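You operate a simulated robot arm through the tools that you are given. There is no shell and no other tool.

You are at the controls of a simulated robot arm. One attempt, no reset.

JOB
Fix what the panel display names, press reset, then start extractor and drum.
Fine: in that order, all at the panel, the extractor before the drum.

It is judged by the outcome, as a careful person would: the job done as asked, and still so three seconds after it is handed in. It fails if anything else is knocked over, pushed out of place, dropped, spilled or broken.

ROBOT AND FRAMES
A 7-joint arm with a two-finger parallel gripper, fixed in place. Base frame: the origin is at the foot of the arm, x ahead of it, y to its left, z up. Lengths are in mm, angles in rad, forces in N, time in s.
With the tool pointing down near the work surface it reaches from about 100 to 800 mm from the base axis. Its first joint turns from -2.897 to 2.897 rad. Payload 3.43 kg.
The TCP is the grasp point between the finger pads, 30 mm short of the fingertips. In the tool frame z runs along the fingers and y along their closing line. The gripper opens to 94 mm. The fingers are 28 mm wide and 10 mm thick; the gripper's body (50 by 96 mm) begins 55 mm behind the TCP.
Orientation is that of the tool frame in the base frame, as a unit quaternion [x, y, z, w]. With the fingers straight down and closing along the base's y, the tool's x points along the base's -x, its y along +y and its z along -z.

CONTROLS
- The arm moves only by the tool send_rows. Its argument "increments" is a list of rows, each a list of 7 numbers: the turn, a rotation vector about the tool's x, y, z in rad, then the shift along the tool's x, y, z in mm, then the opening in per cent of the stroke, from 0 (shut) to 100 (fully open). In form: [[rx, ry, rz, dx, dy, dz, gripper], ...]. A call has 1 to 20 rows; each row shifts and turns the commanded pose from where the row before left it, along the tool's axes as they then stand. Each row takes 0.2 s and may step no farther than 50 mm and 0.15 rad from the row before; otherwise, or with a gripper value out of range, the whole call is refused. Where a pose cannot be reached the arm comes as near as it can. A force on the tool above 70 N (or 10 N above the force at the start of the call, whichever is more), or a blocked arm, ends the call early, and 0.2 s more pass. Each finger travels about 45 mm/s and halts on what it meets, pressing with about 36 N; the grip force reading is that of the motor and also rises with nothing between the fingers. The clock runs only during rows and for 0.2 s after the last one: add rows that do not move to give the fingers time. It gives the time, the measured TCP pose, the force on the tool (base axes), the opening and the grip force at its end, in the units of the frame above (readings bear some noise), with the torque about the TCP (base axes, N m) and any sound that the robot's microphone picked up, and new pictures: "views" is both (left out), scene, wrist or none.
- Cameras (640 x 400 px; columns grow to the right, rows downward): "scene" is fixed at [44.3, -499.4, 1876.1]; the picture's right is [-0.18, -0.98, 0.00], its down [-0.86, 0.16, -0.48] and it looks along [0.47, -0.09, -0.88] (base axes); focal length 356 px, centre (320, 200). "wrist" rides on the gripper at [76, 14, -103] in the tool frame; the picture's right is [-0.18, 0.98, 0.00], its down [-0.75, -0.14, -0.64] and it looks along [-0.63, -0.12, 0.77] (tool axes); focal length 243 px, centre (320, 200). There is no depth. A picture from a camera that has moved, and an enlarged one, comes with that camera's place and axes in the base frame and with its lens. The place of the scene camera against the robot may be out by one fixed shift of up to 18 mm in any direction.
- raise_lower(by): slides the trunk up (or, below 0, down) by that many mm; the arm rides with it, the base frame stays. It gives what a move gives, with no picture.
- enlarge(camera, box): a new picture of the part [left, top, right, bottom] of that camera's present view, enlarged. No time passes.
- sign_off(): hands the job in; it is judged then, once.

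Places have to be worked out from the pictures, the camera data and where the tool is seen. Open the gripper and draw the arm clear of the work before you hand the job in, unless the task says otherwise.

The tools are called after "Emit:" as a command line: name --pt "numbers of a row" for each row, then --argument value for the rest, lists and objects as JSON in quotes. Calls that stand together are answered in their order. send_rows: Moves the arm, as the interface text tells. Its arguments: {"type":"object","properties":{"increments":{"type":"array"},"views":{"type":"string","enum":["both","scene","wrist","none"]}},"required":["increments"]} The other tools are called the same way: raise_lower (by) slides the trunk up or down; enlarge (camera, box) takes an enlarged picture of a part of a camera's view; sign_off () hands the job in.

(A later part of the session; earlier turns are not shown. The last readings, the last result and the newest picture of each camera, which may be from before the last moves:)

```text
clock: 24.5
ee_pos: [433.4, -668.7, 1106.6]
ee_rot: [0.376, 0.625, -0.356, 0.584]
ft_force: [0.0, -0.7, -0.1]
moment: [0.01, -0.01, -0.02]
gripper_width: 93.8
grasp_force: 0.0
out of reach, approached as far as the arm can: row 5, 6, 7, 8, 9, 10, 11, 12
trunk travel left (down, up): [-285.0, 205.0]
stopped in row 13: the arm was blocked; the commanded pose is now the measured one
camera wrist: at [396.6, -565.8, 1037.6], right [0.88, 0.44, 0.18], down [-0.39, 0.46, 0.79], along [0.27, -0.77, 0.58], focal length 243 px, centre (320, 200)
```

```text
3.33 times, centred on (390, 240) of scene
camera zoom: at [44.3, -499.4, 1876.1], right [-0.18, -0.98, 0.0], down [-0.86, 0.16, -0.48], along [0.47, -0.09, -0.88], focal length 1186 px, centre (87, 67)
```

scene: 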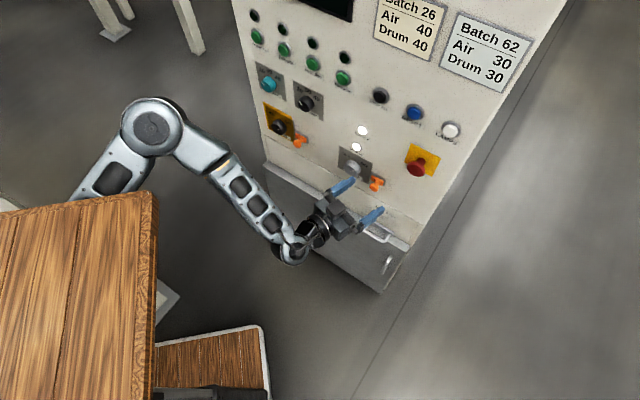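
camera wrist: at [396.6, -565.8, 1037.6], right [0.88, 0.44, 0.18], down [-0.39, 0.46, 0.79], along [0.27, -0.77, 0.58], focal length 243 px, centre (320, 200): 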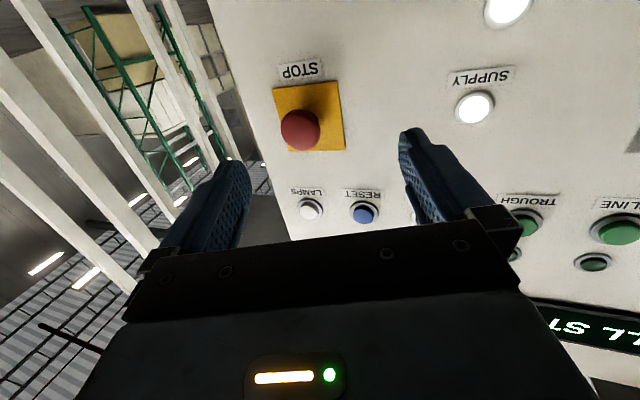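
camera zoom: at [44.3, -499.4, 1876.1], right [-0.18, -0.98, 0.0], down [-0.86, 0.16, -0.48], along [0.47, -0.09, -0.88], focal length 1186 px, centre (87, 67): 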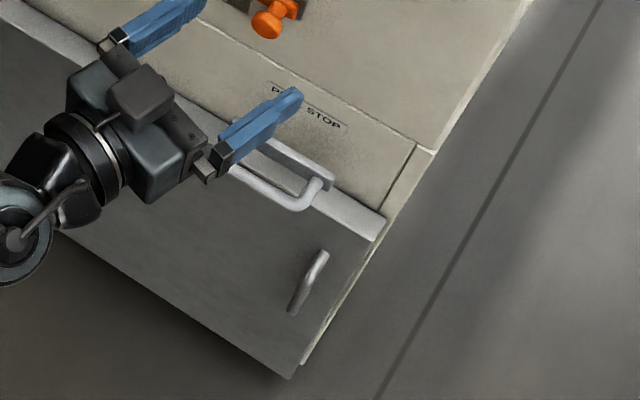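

The display names the labelled "PULL STOP" bar below the mushroom, so the mushroom is not the fault (it didn't budge, which fits). I move the arm up and back to view that bar handle clearly.

Emit:
send_rows --pt "0 0 0 -20 0 -40 100" --pt "-0.1 0 0 -30 0 -35 100" --pt "-0.1 0 0 -40 0 -20 100" --pt "-0.1 0 0 -40 0 0 100" --pt "0 0 0 0 0 0 100"

Emit:
enlarge --camera "scene" --box '[340, 195, 440, 270]'

Emit:
enlarge --camera "scene" --box '[260, 130, 440, 300]'

```text
clock: 25.7
ee_pos: [393.7, -594.0, 1225.7]
ee_rot: [0.292, 0.683, -0.253, 0.62]
ft_force: [-0.2, -0.7, 0.5]
moment: [0.01, -0.02, -0.01]
gripper_width: 94.0
grasp_force: 0.0
trunk travel left (down, up): [-285.0, 205.0]
camera wrist: at [328.1, -503.3, 1160.2], right [0.71, 0.67, 0.2], down [-0.5, 0.29, 0.81], along [0.49, -0.68, 0.55], focal length 243 px, centre (320, 200)
```

scene: 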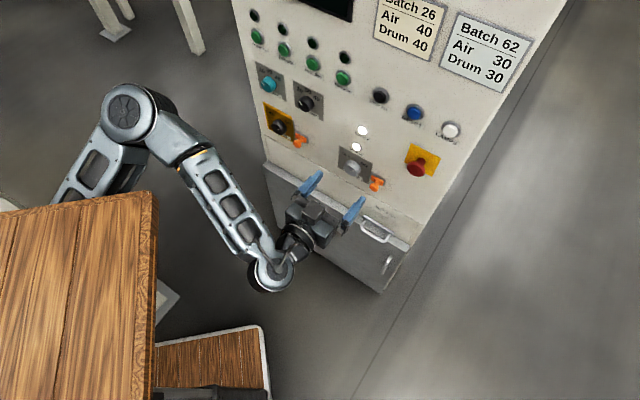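
wrist: 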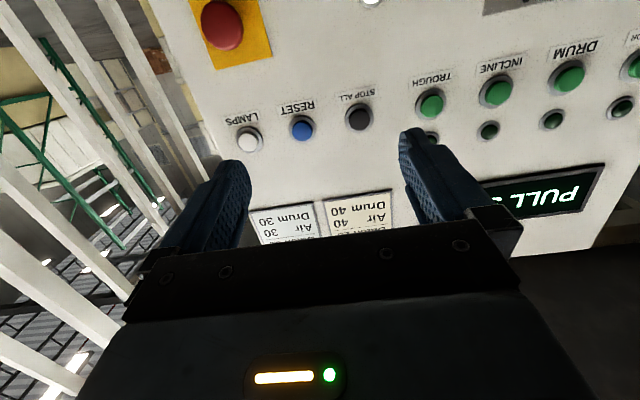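

```text
5.33 times, centred on (390, 232) of scene
camera zoom: at [44.3, -499.4, 1876.1], right [-0.18, -0.98, 0.0], down [-0.86, 0.16, -0.48], along [0.47, -0.09, -0.88], focal length 1898 px, centre (-53, 27)
```

zoom: 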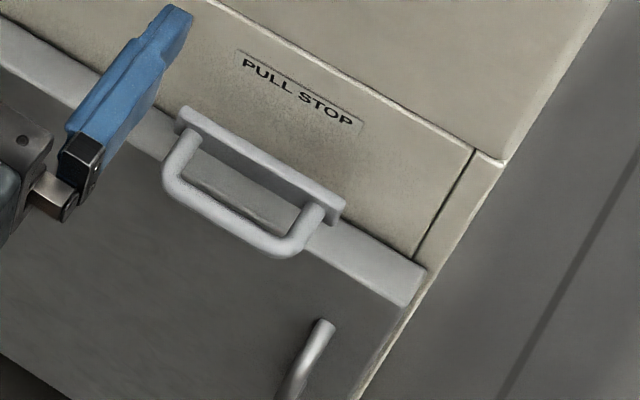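

```text
2.35 times, centred on (350, 215) of scene
camera zoom: at [44.3, -499.4, 1876.1], right [-0.18, -0.98, 0.0], down [-0.86, 0.16, -0.48], along [0.47, -0.09, -0.88], focal length 837 px, centre (249, 165)
```

zoom: 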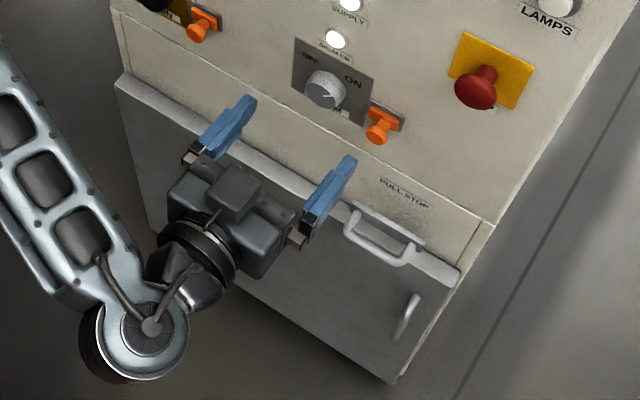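

The PULL STOP device is a D-handle on a bar at about (520, −800, 705). To inspect it, and tell whether it stands out from the panel, I lower the trunk in steps.

Emit:
raise_lower --by -140

Emit:
enlarge --camera "scene" --box '[0, 0, 640, 400]'

Emit:
enlarge --camera "wrist" --box '[0, 0, 640, 400]'

```text
clock: 27.3
ee_pos: [396.8, -593.3, 1089.2]
ee_rot: [0.29, 0.684, -0.256, 0.619]
ft_force: [-0.5, 0.7, 0.4]
moment: [0.01, 0.0, -0.02]
gripper_width: 93.8
grasp_force: 0.1
trunk travel left (down, up): [-145.0, 345.0]
```

```text
1.00 times, centred on (320, 200) of scene (not enlarged: the box is as wide or as high as the picture)
camera zoom: at [44.3, -499.4, 1876.1], right [-0.18, -0.98, 0.0], down [-0.86, 0.16, -0.48], along [0.47, -0.09, -0.88], focal length 356 px, centre (320, 200)
```

zoom: 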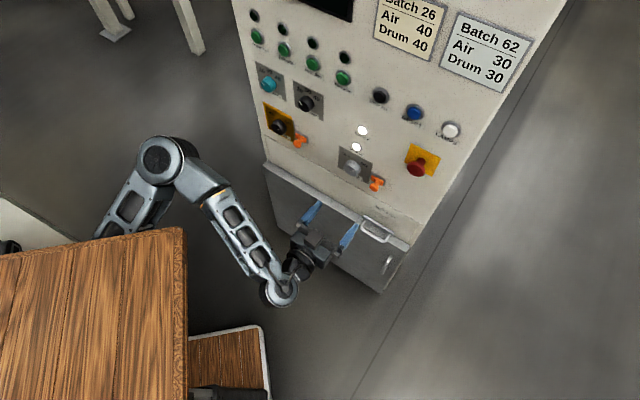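

```text
1.00 times, centred on (320, 200) of wrist (not enlarged: the box is as wide or as high as the picture)
camera zoom: at [330.2, -503.5, 1022.5], right [0.71, 0.68, 0.19], down [-0.5, 0.3, 0.81], along [0.49, -0.68, 0.55], focal length 243 px, centre (320, 200)
```

zoom: 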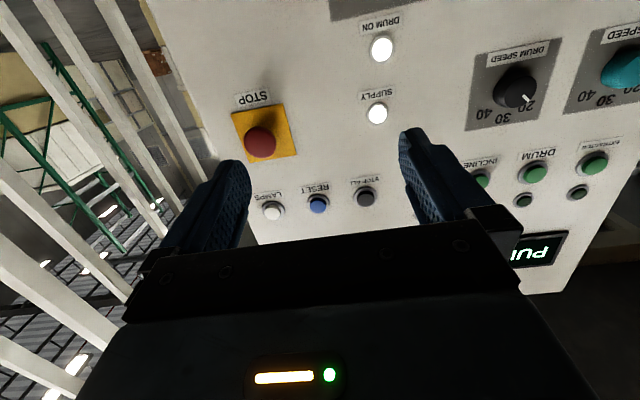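

Lowering was clean. I lower the remaining 145 mm and then pitch the tool down about 0.8 rad, so the wrist camera looks level at the handle.

Emit:
raise_lower --by -140

Emit:
send_rows --pt "0 0.14 0 0 -10 0 100" --pt "0 0.14 0 0 -10 0 100" --pt "0 0.14 0 0 -10 0 100" --pt "0 0.14 0 0 -10 0 100" --pt "0 0.14 0 0 -10 0 100" --pt "0 0.14 0 0 -10 0 100" --pt "0 0 0 0 0 0 100"

```text
clock: 29.0
ee_pos: [394.8, -592.7, 948.1]
ee_rot: [0.29, 0.683, -0.255, 0.62]
ft_force: [0.1, -0.4, -0.7]
moment: [-0.02, 0.0, -0.01]
gripper_width: 93.9
grasp_force: 0.0
trunk travel left (down, up): [-5.0, 485.0]
```

```text
clock: 30.6
ee_pos: [351.6, -634.7, 959.0]
ee_rot: [0.367, 0.873, -0.119, 0.298]
ft_force: [0.7, 0.3, -0.7]
moment: [0.03, -0.03, 0.01]
gripper_width: 93.9
grasp_force: 0.0
trunk travel left (down, up): [-5.0, 485.0]
camera wrist: at [275.9, -536.4, 993.2], right [0.8, 0.59, 0.12], down [0.04, -0.26, 0.97], along [0.6, -0.77, -0.23], focal length 243 px, centre (320, 200)
```

scene: 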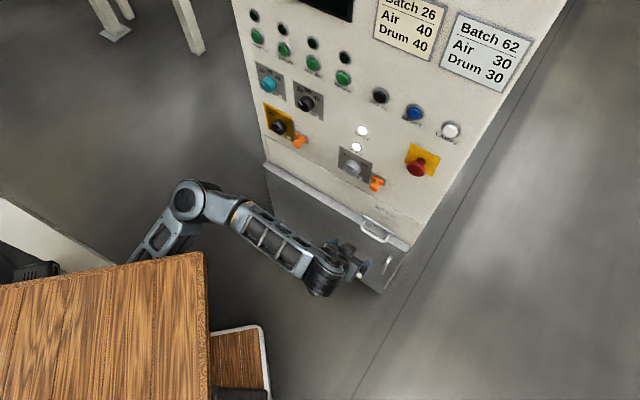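
wrist: 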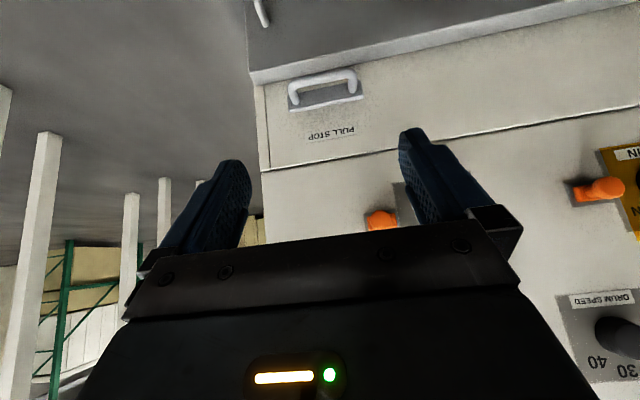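

The handle is in view, upside down, at (325, 90). I enlarge it to judge whether it is pulled out.

Emit:
enlarge --camera "wrist" --box '[250, 50, 410, 150]'

Emit:
enlarge --camera "scene" --box '[350, 200, 420, 250]'

```text
4.00 times, centred on (330, 100) of wrist
camera zoom: at [275.9, -536.4, 993.2], right [0.8, 0.59, 0.12], down [0.04, -0.26, 0.97], along [0.6, -0.77, -0.23], focal length 970 px, centre (280, 600)
```

zoom: 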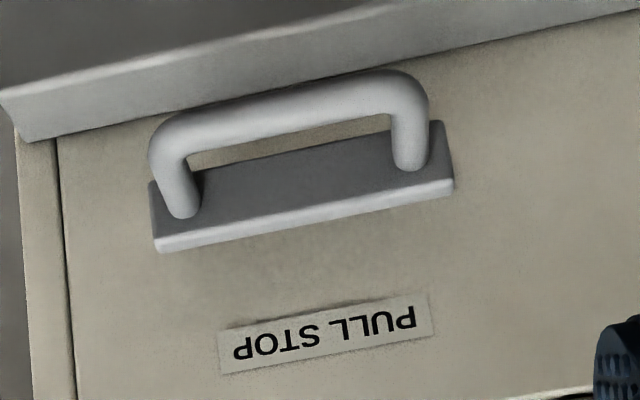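

```text
8.00 times, centred on (385, 225) of scene
camera zoom: at [44.3, -499.4, 1876.1], right [-0.18, -0.98, 0.0], down [-0.86, 0.16, -0.48], along [0.47, -0.09, -0.88], focal length 2847 px, centre (-200, 0)
```

zoom: 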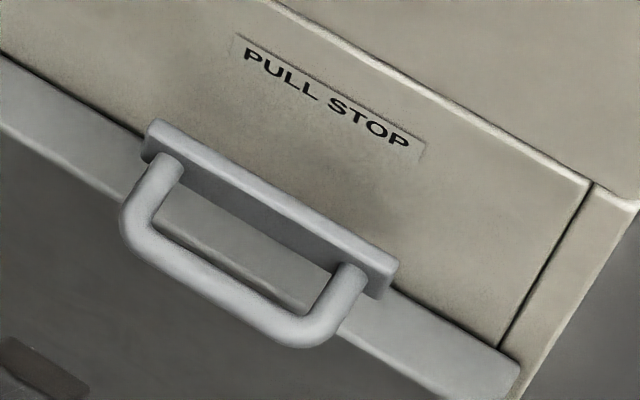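

Triangulating from both cameras: the label's surface is about 950 out, but the handle's base plate stands at about 912 and its bar at about 866 (lateral ≈210, z≈755). So the PULL STOP has been pulled out and needs pushing home. I close the fingers, level the tool and come down in front of the bar.

Emit:
send_rows --pt "0 -0.15 0 0 0 0 0" --pt "0 -0.15 0 0 0 0 0" --pt "0 -0.15 0 0 0 0 0" --pt "0 -0.15 0 0 0 0 0" --pt "0 -0.15 0 0 0 0 0" --pt "0 -0.15 0 0 0 0 0" --pt "0 0 0 40 0 0 0" --pt "0 0 0 40 0 0 0" --pt "0 0 0 40 0 0 0" --pt "0 0 0 40 0 0 0" --pt "0 0 0 40 0 0 0" --pt "0 0 0 0 0 0 0"

```text
clock: 33.2
ee_pos: [353.9, -629.0, 771.4]
ee_rot: [0.277, 0.649, -0.271, 0.655]
ft_force: [0.4, 0.6, 0.4]
moment: [-0.03, -0.01, 0.0]
gripper_width: 0.0
grasp_force: 32.8
trunk travel left (down, up): [-5.0, 485.0]
camera wrist: at [294.2, -544.3, 694.3], right [0.7, 0.69, 0.2], down [-0.56, 0.35, 0.75], along [0.45, -0.63, 0.63], focal length 243 px, centre (320, 200)
```

scene: 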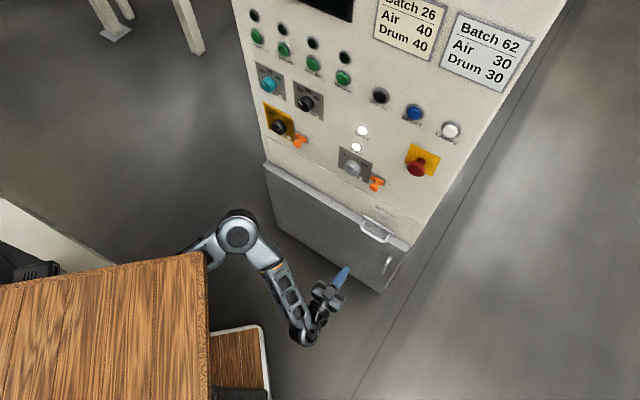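
wrist: 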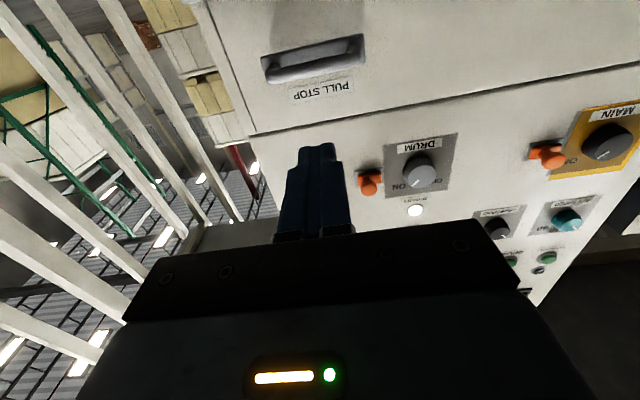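

I enlarge the wrist view of the handle from this level position to refine its position.

Emit:
enlarge --camera "wrist" --box '[240, 10, 400, 110]'

Emit:
enlarge --camera "scene" --box '[310, 200, 420, 300]'

```text
4.00 times, centred on (320, 60) of wrist
camera zoom: at [294.2, -544.3, 694.3], right [0.7, 0.69, 0.2], down [-0.56, 0.35, 0.75], along [0.45, -0.63, 0.63], focal length 970 px, centre (320, 760)
```

zoom: 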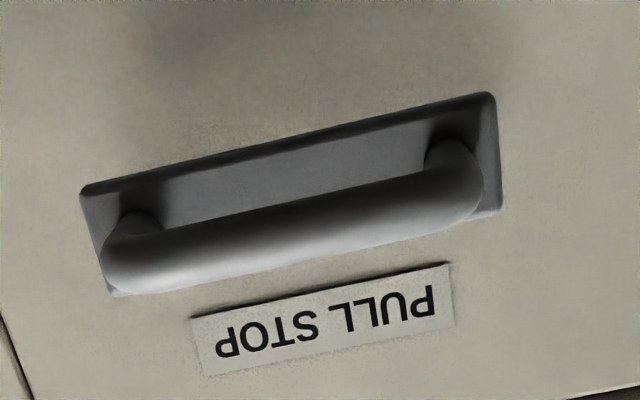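

```text
4.00 times, centred on (365, 250) of scene
camera zoom: at [44.3, -499.4, 1876.1], right [-0.18, -0.98, 0.0], down [-0.86, 0.16, -0.48], along [0.47, -0.09, -0.88], focal length 1424 px, centre (140, 0)
```

zoom: 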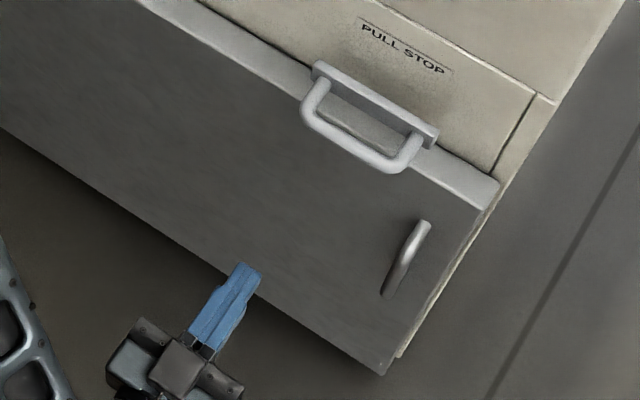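

Two wrist views fix it: the strip plane is about 951 out, the handle's plate face about 906 and its bar at (867 out, lateral 211, z 750). It is therefore standing out some 36 mm. I line up the closed fingertips with the bar centre and advance to just short of it.

Emit:
send_rows --pt "0 0 0 21 -7 0 0" --pt "0 0 0 0 0 40 0" --pt "0 0 0 0 0 40 0" --pt "0 0 0 0 0 40 0" --pt "0 0 0 0 0 0 0"

```text
clock: 34.4
ee_pos: [433.3, -720.9, 749.4]
ee_rot: [0.276, 0.649, -0.269, 0.656]
ft_force: [-0.5, 0.1, -0.6]
moment: [0.03, -0.03, 0.01]
gripper_width: 0.1
grasp_force: 32.8
trunk travel left (down, up): [-5.0, 485.0]
camera wrist: at [372.3, -635.9, 672.4], right [0.7, 0.69, 0.2], down [-0.56, 0.35, 0.75], along [0.45, -0.63, 0.63], focal length 243 px, centre (320, 200)
```

scene: 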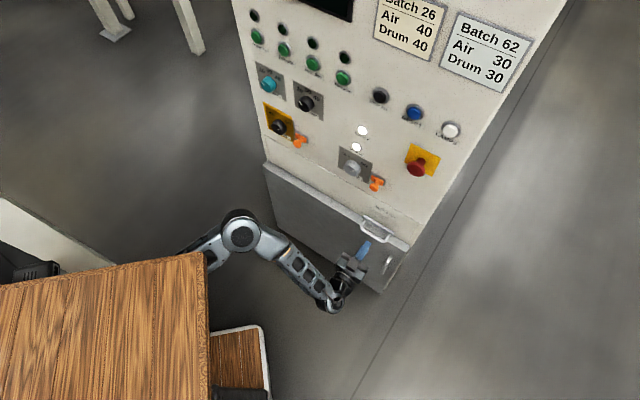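
wrist: 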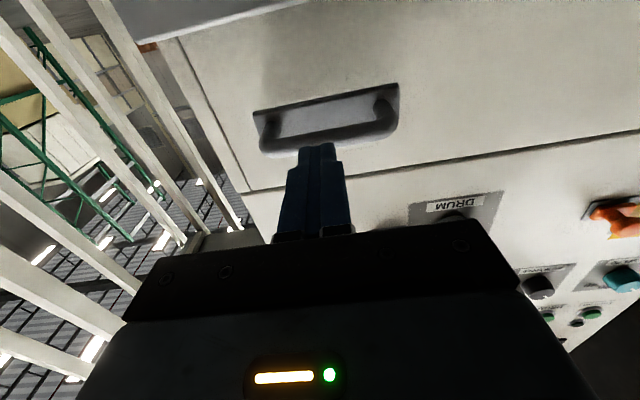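

The bar is centred about 4 mm left of the tool axis and roughly 18 mm ahead of the tips. I correct and push the handle inward steadily, letting force end the move if it bottoms out.

Emit:
send_rows --pt "0 0 0 0 4 8 0" --pt "0 0 0 0 0 8 0" --pt "0 0 0 0 0 6 0" --pt "0 0 0 0 0 6 0" --pt "0 0 0 0 0 6 0" --pt "0 0 0 0 0 0 0"

```text
clock: 35.8
ee_pos: [459.9, -743.4, 748.8]
ee_rot: [0.276, 0.649, -0.27, 0.656]
ft_force: [0.1, -0.7, 0.0]
moment: [0.01, 0.0, 0.01]
gripper_width: 0.0
grasp_force: 32.9
trunk travel left (down, up): [-5.0, 485.0]
camera wrist: at [398.4, -658.5, 671.6], right [0.7, 0.69, 0.2], down [-0.56, 0.35, 0.75], along [0.45, -0.63, 0.63], focal length 243 px, centre (320, 200)
```

scene: 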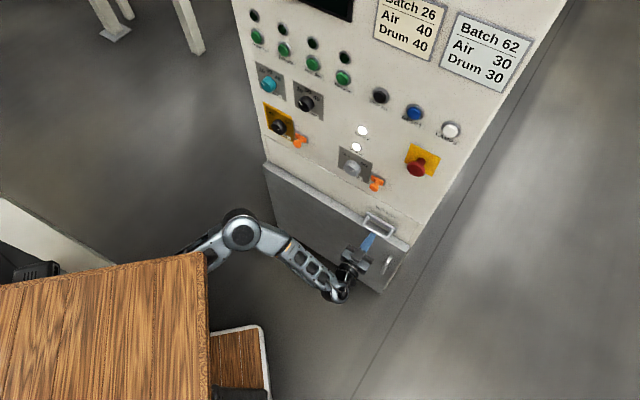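
wrist: 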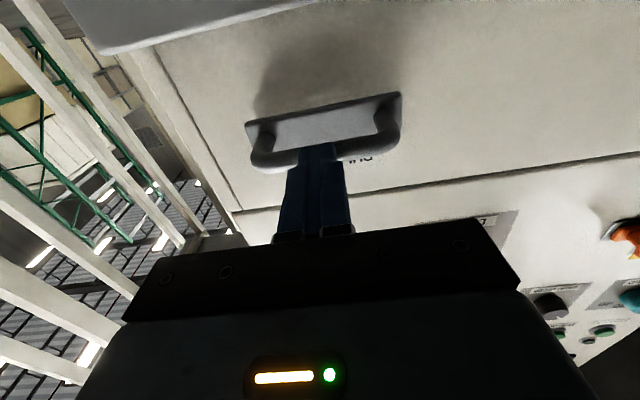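

The tips are now on the bar and it seems to slide with hardly any force. I continue pushing inward.

Emit:
send_rows --pt "0 0 0 0 0 6 0" --pt "0 0 0 0 0 6 0" --pt "0 0 0 0 0 5 0" --pt "0 0 0 0 0 0 0"

```text
clock: 36.9
ee_pos: [467.9, -753.2, 748.2]
ee_rot: [0.277, 0.649, -0.268, 0.656]
ft_force: [-16.2, 54.6, 12.6]
moment: [-0.34, -0.31, 0.82]
gripper_width: 0.0
grasp_force: 32.6
trunk travel left (down, up): [-5.0, 485.0]
stopped in row 4: the force on the tool passed its limit at 73 N (the readings are from after the stop); the commanded pose is now the measured one
camera wrist: at [408.5, -668.6, 671.2], right [0.7, 0.69, 0.2], down [-0.56, 0.35, 0.75], along [0.45, -0.63, 0.63], focal length 243 px, centre (320, 200)
```

scene: 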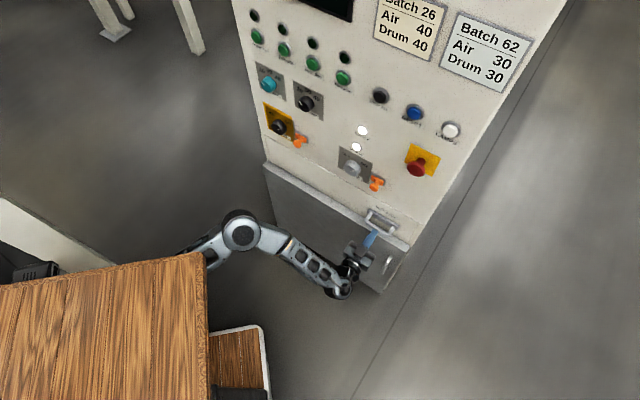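
wrist: 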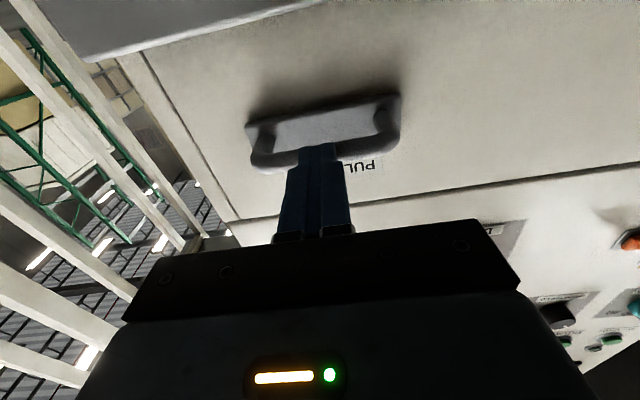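

Force rose to 73 N with the tips about 891 out, which matches the handle bottoming out against the panel (about 30 mm of travel). I back off and check that it stays in.

Emit:
send_rows --pt "0 0 0 0 0 -20 0" --pt "0 0 0 0 0 -40 0" --pt "0 0 0 0 0 -40 0" --pt "0 0 0 0 0 -40 0" --pt "0 0 0 0 0 0 0"

Emit:
enlarge --camera "scene" --box '[340, 195, 440, 270]'

Emit:
enlarge --camera "wrist" --box '[240, 10, 400, 110]'

```text
clock: 38.1
ee_pos: [370.7, -653.6, 744.8]
ee_rot: [0.277, 0.65, -0.268, 0.655]
ft_force: [-0.2, 0.4, 0.2]
moment: [0.01, -0.01, 0.05]
gripper_width: 0.2
grasp_force: 32.9
trunk travel left (down, up): [-5.0, 485.0]
camera wrist: at [311.8, -568.4, 667.6], right [0.7, 0.69, 0.2], down [-0.56, 0.35, 0.75], along [0.45, -0.63, 0.63], focal length 243 px, centre (320, 200)
```

scene: 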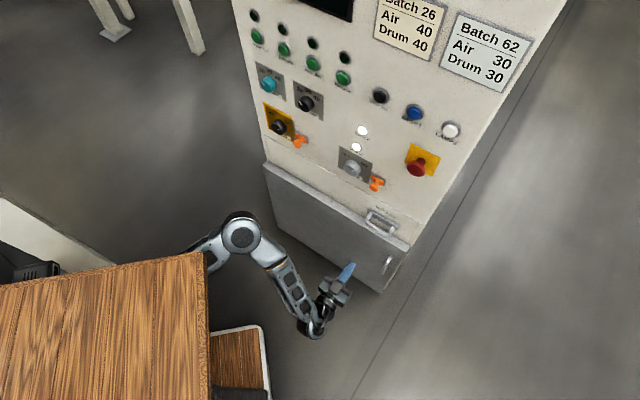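
wrist: 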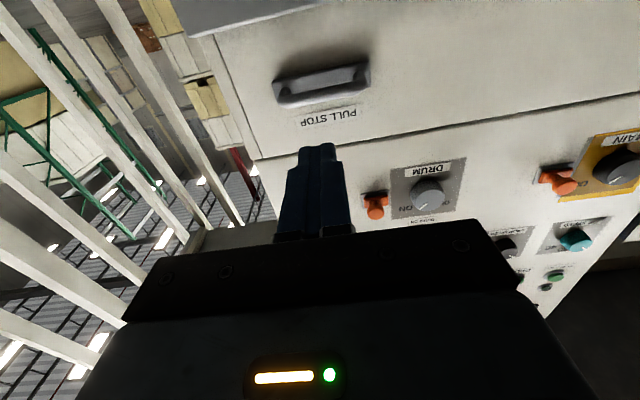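

```text
5.33 times, centred on (390, 232) of scene
camera zoom: at [44.3, -499.4, 1876.1], right [-0.18, -0.98, 0.0], down [-0.86, 0.16, -0.48], along [0.47, -0.09, -0.88], focal length 1898 px, centre (-53, 27)
```

zoom: 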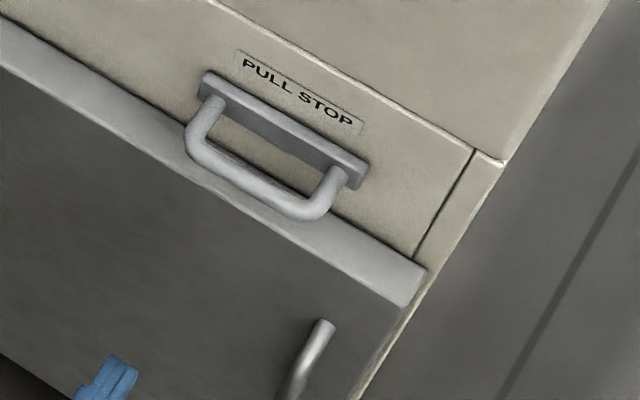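

```text
4.00 times, centred on (320, 60) of wrist
camera zoom: at [311.8, -568.4, 667.6], right [0.7, 0.69, 0.2], down [-0.56, 0.35, 0.75], along [0.45, -0.63, 0.63], focal length 970 px, centre (320, 760)
```

zoom: 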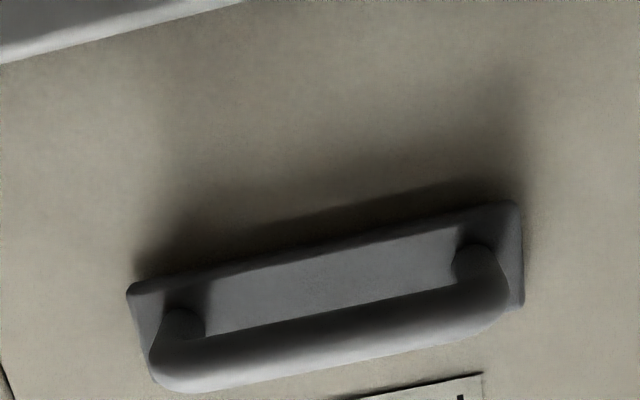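

The handle has visibly moved in and now sits against the panel beneath its label, and it stays there. I raise the trunk back up to work at the button row and read the display.

Emit:
raise_lower --by 410

Emit:
enlarge --camera "wrist" --box '[0, 0, 640, 400]'

Emit:
enlarge --camera "scene" --box '[0, 0, 640, 400]'

```text
refused: 410 is not a number from -400 to 400
```

```text
1.00 times, centred on (320, 200) of wrist (not enlarged: the box is as wide or as high as the picture)
camera zoom: at [311.8, -568.4, 667.6], right [0.7, 0.69, 0.2], down [-0.56, 0.35, 0.75], along [0.45, -0.63, 0.63], focal length 243 px, centre (320, 200)
```

zoom: 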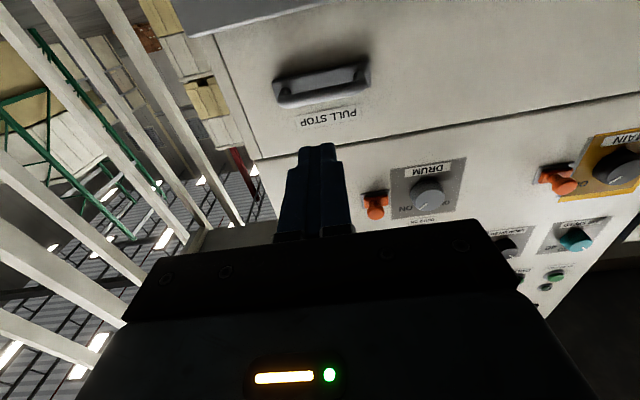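

```text
1.00 times, centred on (320, 200) of scene (not enlarged: the box is as wide or as high as the picture)
camera zoom: at [44.3, -499.4, 1876.1], right [-0.18, -0.98, 0.0], down [-0.86, 0.16, -0.48], along [0.47, -0.09, -0.88], focal length 356 px, centre (320, 200)
```

zoom: 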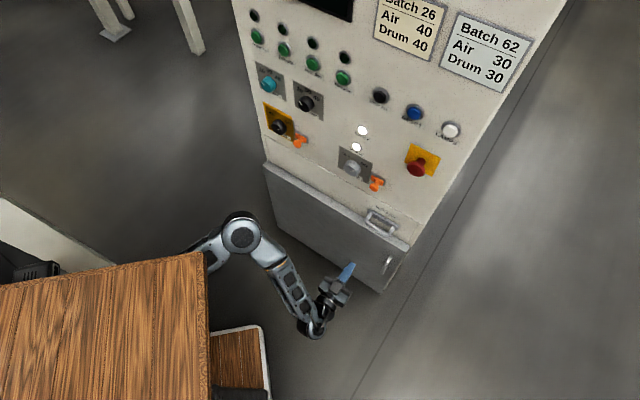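

A single trunk move is limited to 400 mm, so I raise by 400.

Emit:
raise_lower --by 400

Emit:
enlarge --camera "wrist" --box '[0, 0, 640, 400]'

Emit:
enlarge --camera "scene" --box '[0, 0, 640, 400]'

```text
clock: 42.0
ee_pos: [370.9, -653.8, 1144.1]
ee_rot: [0.277, 0.65, -0.268, 0.655]
ft_force: [-0.6, 0.3, 0.2]
moment: [-0.02, 0.03, 0.0]
gripper_width: 0.0
grasp_force: 33.2
trunk travel left (down, up): [-405.0, 85.0]
```

```text
1.00 times, centred on (320, 200) of wrist (not enlarged: the box is as wide or as high as the picture)
camera zoom: at [311.9, -568.8, 1067.5], right [0.7, 0.69, 0.2], down [-0.56, 0.35, 0.75], along [0.45, -0.63, 0.63], focal length 243 px, centre (320, 200)
```

zoom: 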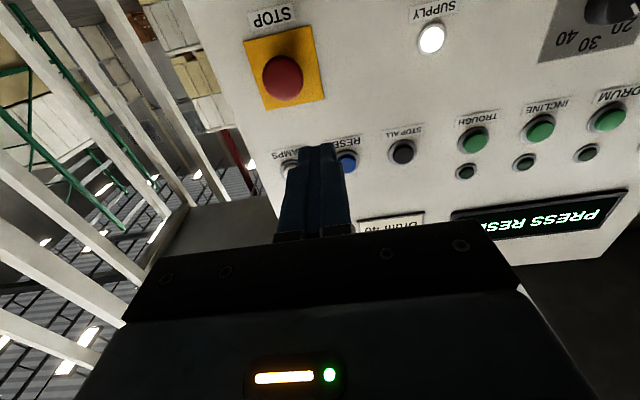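

```text
1.00 times, centred on (320, 200) of scene (not enlarged: the box is as wide or as high as the picture)
camera zoom: at [44.3, -499.4, 1876.1], right [-0.18, -0.98, 0.0], down [-0.86, 0.16, -0.48], along [0.47, -0.09, -0.88], focal length 356 px, centre (320, 200)
```

zoom: 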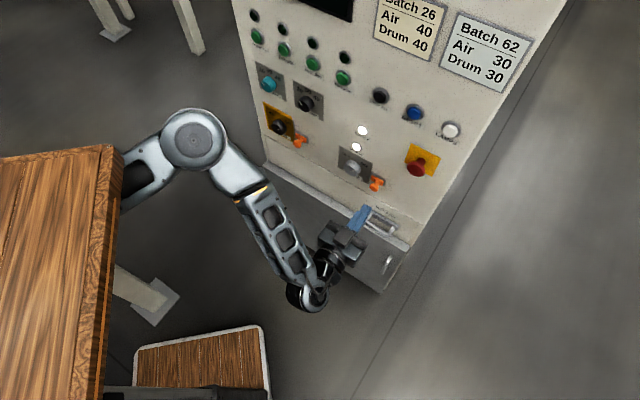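

The display now says "PRESS RESET", so that fault is fixed. I raise the closed fingertips to the RESET button's height (≈1272, lateral ≈197) and approach to about 65 mm short.

Emit:
send_rows --pt "0 0 0 -32 4 0 0" --pt "0 0 0 -32 4 0 0" --pt "0 0 0 -32 4 0 0" --pt "0 0 0 -32 4 0 0" --pt "0 0 0 0 0 40 0" --pt "0 0 0 0 0 40 0" --pt "0 0 0 0 0 40 0" --pt "0 0 0 0 0 0 0"

```text
clock: 43.8
ee_pos: [465.7, -726.6, 1274.8]
ee_rot: [0.278, 0.65, -0.269, 0.655]
ft_force: [-0.2, -0.2, -0.7]
moment: [0.0, -0.02, 0.0]
gripper_width: 0.0
grasp_force: 33.1
trunk travel left (down, up): [-405.0, 85.0]
camera wrist: at [406.3, -642.2, 1197.4], right [0.7, 0.69, 0.2], down [-0.56, 0.35, 0.75], along [0.45, -0.63, 0.63], focal length 243 px, centre (320, 200)
```

scene: 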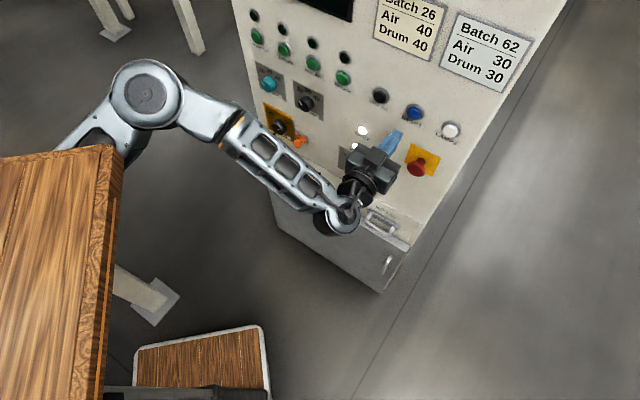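
wrist: 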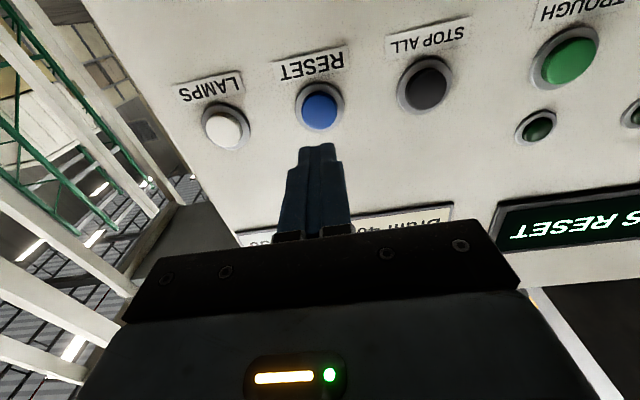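

RESET sits at (320, 111), right on the tool axis, and the display shows "PRESS RESET". I lower 3 mm and advance to just short of the button.

Emit:
send_rows --pt "0 0 0 3 0 25 0" --pt "0 0 0 0 0 25 0" --pt "0 0 0 0 0 8 0" --pt "0 0 0 0 0 0 0" --views "wrist"

```text
clock: 44.8
ee_pos: [506.3, -767.9, 1269.2]
ee_rot: [0.278, 0.65, -0.269, 0.655]
ft_force: [-0.9, 0.8, -0.3]
moment: [-0.02, 0.0, -0.01]
gripper_width: 0.0
grasp_force: 32.6
trunk travel left (down, up): [-405.0, 85.0]
camera wrist: at [447.1, -683.9, 1193.0], right [0.7, 0.69, 0.2], down [-0.56, 0.35, 0.75], along [0.45, -0.63, 0.63], focal length 243 px, centre (320, 200)
```

wrist: 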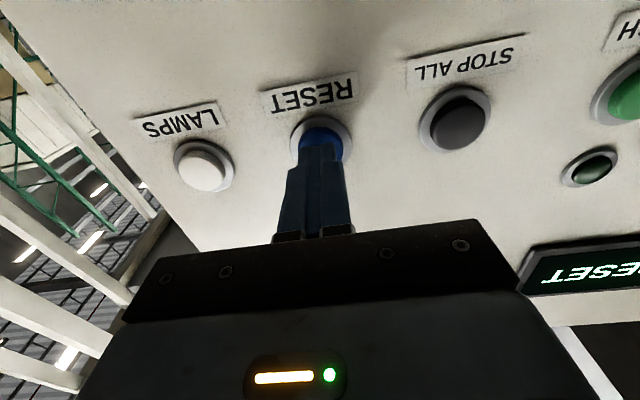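

The tip is about 10 mm from the RESET face and well centred. I press forward in small steps.

Emit:
send_rows --pt "0 0 0 0 0 4 0" --pt "0 0 0 0 0 4 0" --pt "0 0 0 0 0 4 0" --pt "0 0 0 0 0 0 0" --views "wrist"

```text
clock: 45.8
ee_pos: [515.3, -777.9, 1269.5]
ee_rot: [0.277, 0.65, -0.268, 0.655]
ft_force: [-5.1, 10.8, -4.8]
moment: [0.09, 0.07, 0.12]
gripper_width: 0.0
grasp_force: 32.7
trunk travel left (down, up): [-405.0, 85.0]
heard: click
camera wrist: at [455.0, -692.9, 1193.6], right [0.7, 0.69, 0.2], down [-0.56, 0.35, 0.75], along [0.45, -0.64, 0.63], focal length 243 px, centre (320, 200)
```

wrist: 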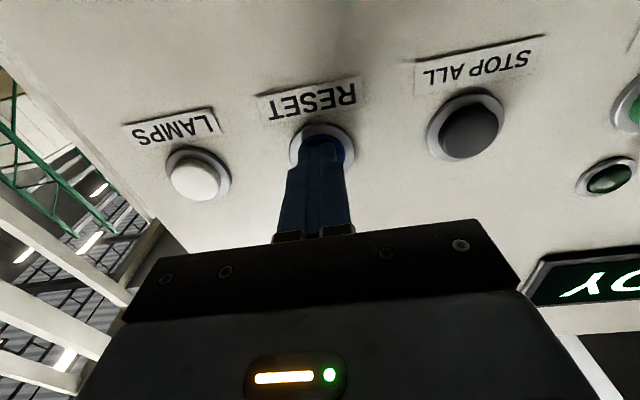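

A click was heard and the display now shows "…DY" (READY). I back off 40 mm, square the tool to the panel, and move left along the button row toward EXTRACTOR.

Emit:
send_rows --pt "0 0 0 0 0 -20 0" --pt "-0.026 0 0 0 0 -20 0" --pt "0 0 0 0 43 0 0" --pt "0 0 0 0 43 0 0" --pt "0 0 0 0 43 0 0" --pt "0 0 0 0 43 0 0" --pt "0 0 0 0 43 0 0" --pt "0 0 0 0 0 0 0"

```text
clock: 47.5
ee_pos: [638.2, -591.5, 1250.7]
ee_rot: [0.268, 0.67, -0.26, 0.642]
ft_force: [0.2, 0.7, -0.6]
moment: [0.03, 0.0, 0.03]
gripper_width: 0.0
grasp_force: 32.8
trunk travel left (down, up): [-405.0, 85.0]
camera wrist: at [572.2, -507.5, 1178.0], right [0.69, 0.7, 0.18], down [-0.54, 0.32, 0.78], along [0.49, -0.63, 0.6], focal length 243 px, centre (320, 200)
```

scene: 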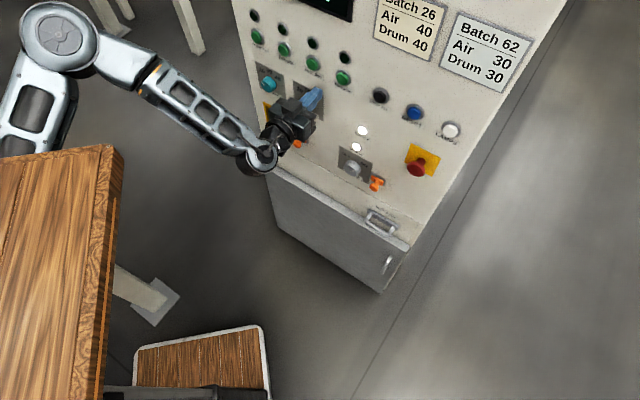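
wrist: 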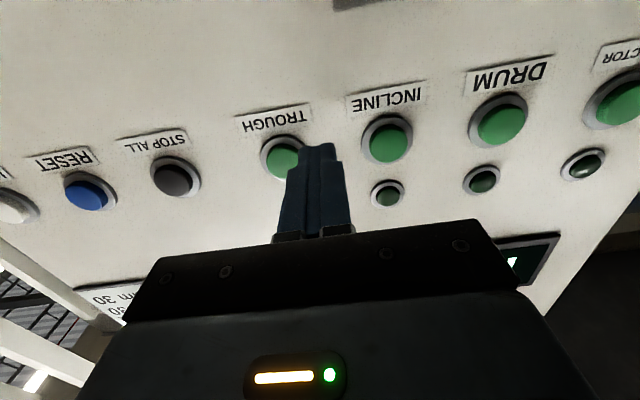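

The tool sits at lateral −21 but about 19 mm low; it may still be settling. I hold briefly to see the settled pose.

Emit:
send_rows --pt "0 0 0 0 0 0 0" --pt "0 0 0 0 0 0 0" --views "none"

```text
clock: 48.4
ee_pos: [636.7, -592.6, 1244.2]
ee_rot: [0.271, 0.671, -0.259, 0.64]
ft_force: [0.5, -0.5, 0.5]
moment: [0.01, 0.02, 0.01]
gripper_width: 0.0
grasp_force: 32.8
trunk travel left (down, up): [-405.0, 85.0]
stopped in row 2: the arm was blocked; the commanded pose is now the measured one
```

The arm reported being blocked again in this folded posture (no force at the tool, so likely a joint limit). I ease off by pitching the tool down about 0.5 rad while backing off slightly, which frees the wrist, and look again.

Emit:
send_rows --pt "0 0.12 0 0 0 -15 0" --pt "0 0.12 0 0 0 -15 0" --pt "0 0.12 0 0 0 -10 0" --pt "0 0.12 0 0 0 0 0" --pt "0 0 0 0 0 0 0" --pt "0 0 0 0 0 0 0"

```text
clock: 49.8
ee_pos: [604.9, -565.6, 1233.1]
ee_rot: [0.325, 0.813, -0.187, 0.445]
ft_force: [-0.4, 0.3, 0.4]
moment: [-0.01, 0.0, -0.02]
gripper_width: 0.0
grasp_force: 32.4
trunk travel left (down, up): [-405.0, 85.0]
camera wrist: at [524.1, -465.5, 1223.4], right [0.76, 0.64, 0.14], down [-0.19, 0.01, 0.98], along [0.63, -0.77, 0.13], focal length 243 px, centre (320, 200)
```

scene: 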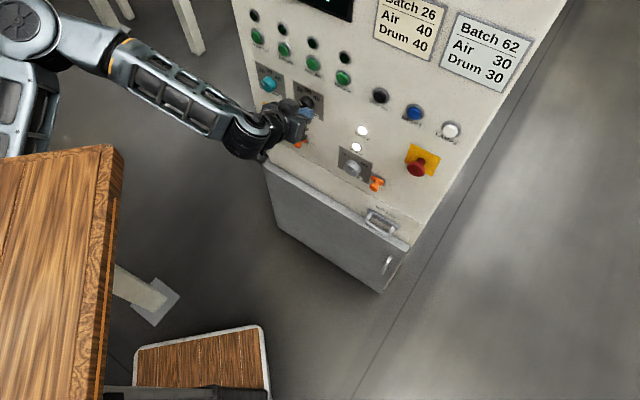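
wrist: 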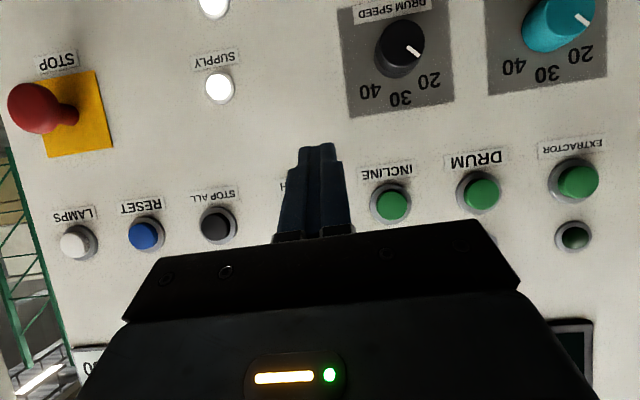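

With the tool pitched about 58° the wrist is free and all buttons are visible. From this view EXTRACTOR is at lateral −234, z≈1267, and DRUM at −153. The stop mushroom stands out, undisturbed. I move left 217 mm and up about 39 mm to line up with EXTRACTOR.

Emit:
send_rows --pt "0 0 0 -6.6 43.5 -4.2 0" --pt "0 0 0 -6.6 43.5 -4.2 0" --pt "0 0 0 -6.6 43.5 -4.2 0" --pt "0 0 0 -6.6 43.5 -4.2 0" --pt "0 0 0 -6.6 43.5 -4.2 0" --pt "0 0 0 0 0 0 0" --pt "0 0 0 0 0 0 0"

```text
clock: 51.4
ee_pos: [758.7, -407.6, 1293.9]
ee_rot: [0.324, 0.802, -0.187, 0.466]
ft_force: [0.5, -0.3, -0.2]
moment: [0.0, 0.03, 0.01]
gripper_width: 0.1
grasp_force: 33.1
trunk travel left (down, up): [-405.0, 85.0]
camera wrist: at [678.8, -307.9, 1278.4], right [0.75, 0.64, 0.16], down [-0.23, 0.02, 0.97], along [0.62, -0.76, 0.17], focal length 243 px, centre (320, 200)
```

scene: 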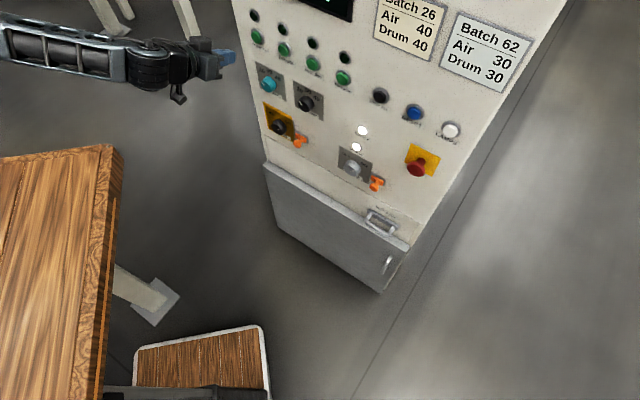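
wrist: 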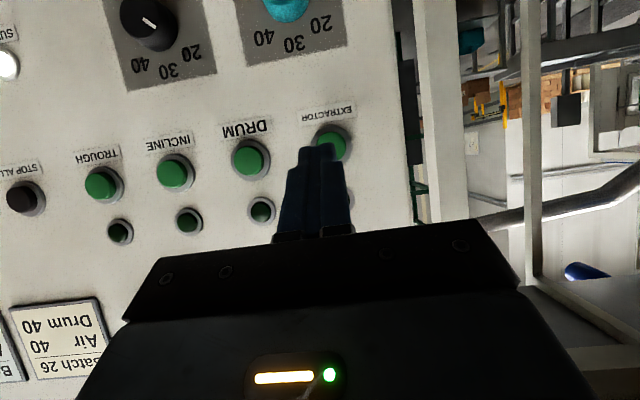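

The tool is at lateral −237, z 1294, about 22 mm higher than intended. I enlarge the wrist view to place the EXTRACTOR button exactly.

Emit:
enlarge --camera "wrist" --box '[270, 90, 390, 165]'

Emit:
enlarge --camera "scene" --box '[200, 0, 360, 100]'

```text
5.33 times, centred on (330, 128) of wrist
camera zoom: at [678.8, -307.9, 1278.4], right [0.75, 0.64, 0.16], down [-0.23, 0.02, 0.97], along [0.62, -0.76, 0.17], focal length 1294 px, centre (267, 587)
```

zoom: 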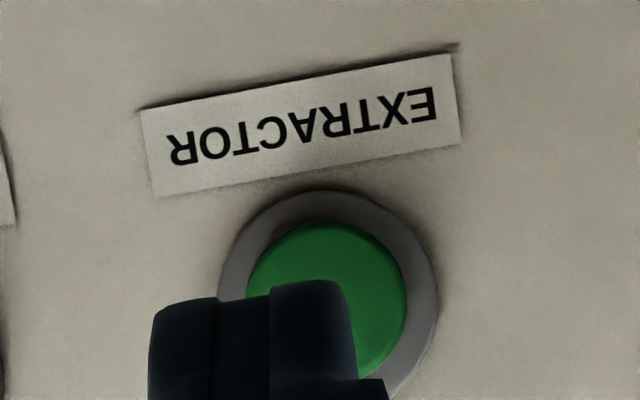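

```text
4.00 times, centred on (280, 50) of scene
camera zoom: at [44.3, -499.4, 1876.1], right [-0.18, -0.98, 0.0], down [-0.86, 0.16, -0.48], along [0.47, -0.09, -0.88], focal length 1424 px, centre (480, 800)
```

zoom: 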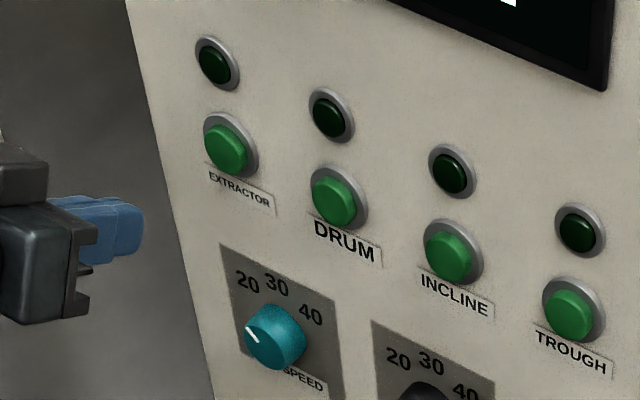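

The EXTRACTOR face centre is at (331, 147), i.e. about lateral −242, z 1270 and 945 out. I lower 18 mm, shift 4 mm left and advance 64 mm toward it.

Emit:
send_rows --pt "0 0 0 15.6 4 8.9 0" --pt "0 0 0 -10.5 0 18.5 0" --pt "0 0 0 -10.5 0 18.5 0" --pt "0 0 0 -10.5 0 18.5 0" --pt "0 0 0 0 0 0 0"

Emit:
enlarge --camera "wrist" --box '[240, 90, 400, 190]'

Emit:
enlarge --camera "scene" --box '[200, 0, 360, 100]'

```text
clock: 52.5
ee_pos: [806.5, -448.7, 1275.9]
ee_rot: [0.324, 0.803, -0.187, 0.465]
ft_force: [0.0, 0.0, -0.1]
moment: [0.0, 0.0, -0.01]
gripper_width: 0.0
grasp_force: 33.2
trunk travel left (down, up): [-405.0, 85.0]
camera wrist: at [726.7, -350.1, 1259.9], right [0.75, 0.64, 0.16], down [-0.23, 0.02, 0.97], along [0.62, -0.77, 0.16], focal length 243 px, centre (320, 200)
```

scene: 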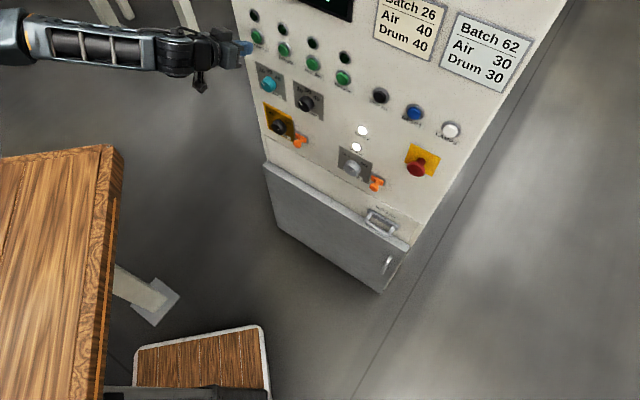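
wrist: 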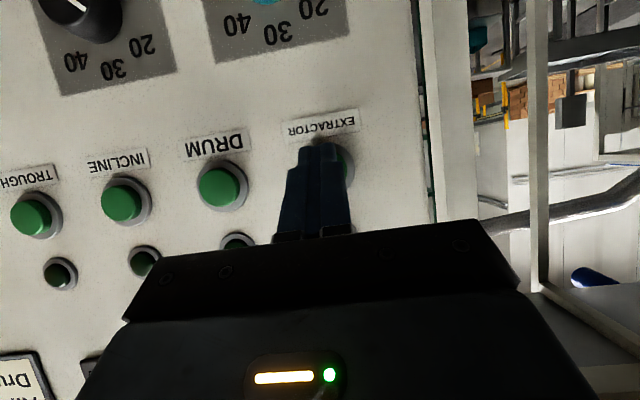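

```text
4.00 times, centred on (320, 140) of wrist
camera zoom: at [726.7, -350.1, 1259.9], right [0.75, 0.64, 0.16], down [-0.23, 0.02, 0.97], along [0.62, -0.77, 0.16], focal length 970 px, centre (320, 440)
```

zoom: 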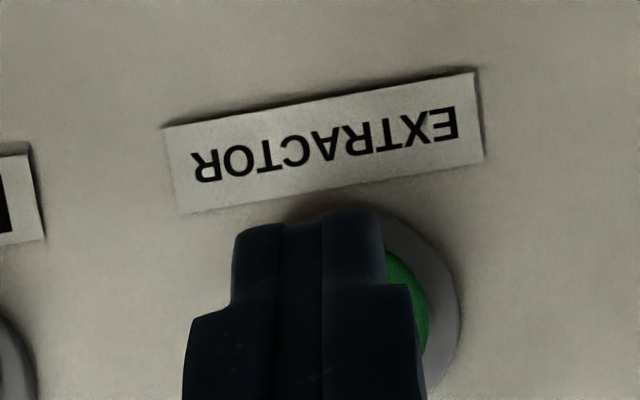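

```text
4.00 times, centred on (280, 50) of scene
camera zoom: at [44.3, -499.4, 1876.1], right [-0.18, -0.98, 0.0], down [-0.86, 0.16, -0.48], along [0.47, -0.09, -0.88], focal length 1424 px, centre (480, 800)
```

zoom: 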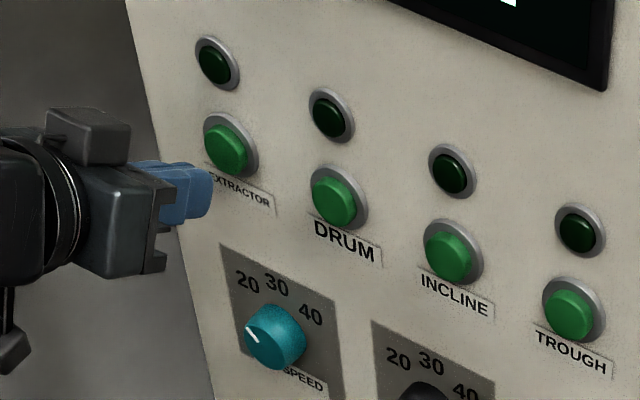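

The tip is in front of EXTRACTOR with about 20 mm to go and 2 mm to shift left. I press along the panel normal in small steps, listening for the click.

Emit:
send_rows --pt "0 0 0 -3 2 5.2 0" --pt "0 0 0 -3 0 5.2 0" --pt "0 0 0 -2 0 3.5 0" --pt "0 0 0 -2 0 3.5 0" --pt "0 0 0 0 0 0 0" --views "wrist"

```text
clock: 53.8
ee_pos: [821.7, -460.2, 1276.0]
ee_rot: [0.324, 0.803, -0.187, 0.464]
ft_force: [-1.1, 0.4, 0.2]
moment: [0.01, 0.02, -0.02]
gripper_width: 0.0
grasp_force: 33.2
trunk travel left (down, up): [-405.0, 85.0]
camera wrist: at [741.5, -361.6, 1260.0], right [0.75, 0.64, 0.16], down [-0.23, 0.02, 0.97], along [0.62, -0.77, 0.17], focal length 243 px, centre (320, 200)
```

wrist: 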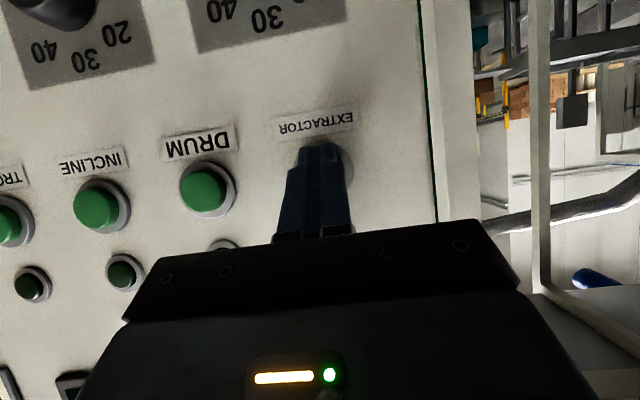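

No contact yet (TCP 910 out). I continue forward in 4 mm steps.

Emit:
send_rows --pt "0 0 0 -2 0 3.5 0" --pt "0 0 0 -2 0 3.5 0" --pt "0 0 0 0 0 0 0" --views "wrist"

```text
clock: 54.5
ee_pos: [827.5, -465.2, 1275.8]
ee_rot: [0.324, 0.803, -0.187, 0.464]
ft_force: [-18.3, 15.9, -2.7]
moment: [0.02, 0.14, -0.09]
gripper_width: 0.0
grasp_force: 32.7
trunk travel left (down, up): [-405.0, 85.0]
heard: click
camera wrist: at [746.3, -365.8, 1260.3], right [0.75, 0.64, 0.16], down [-0.23, 0.02, 0.97], along [0.62, -0.77, 0.16], focal length 243 px, centre (320, 200)
```

wrist: 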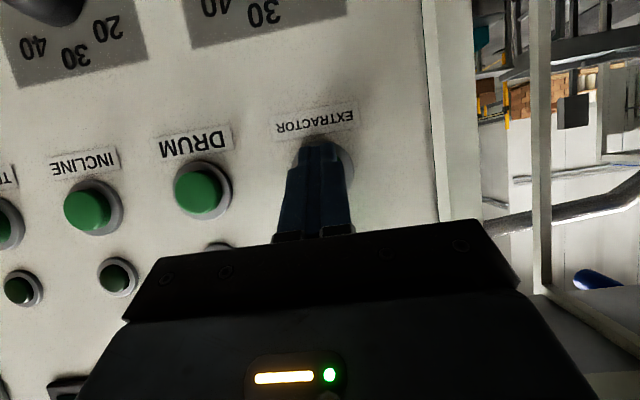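

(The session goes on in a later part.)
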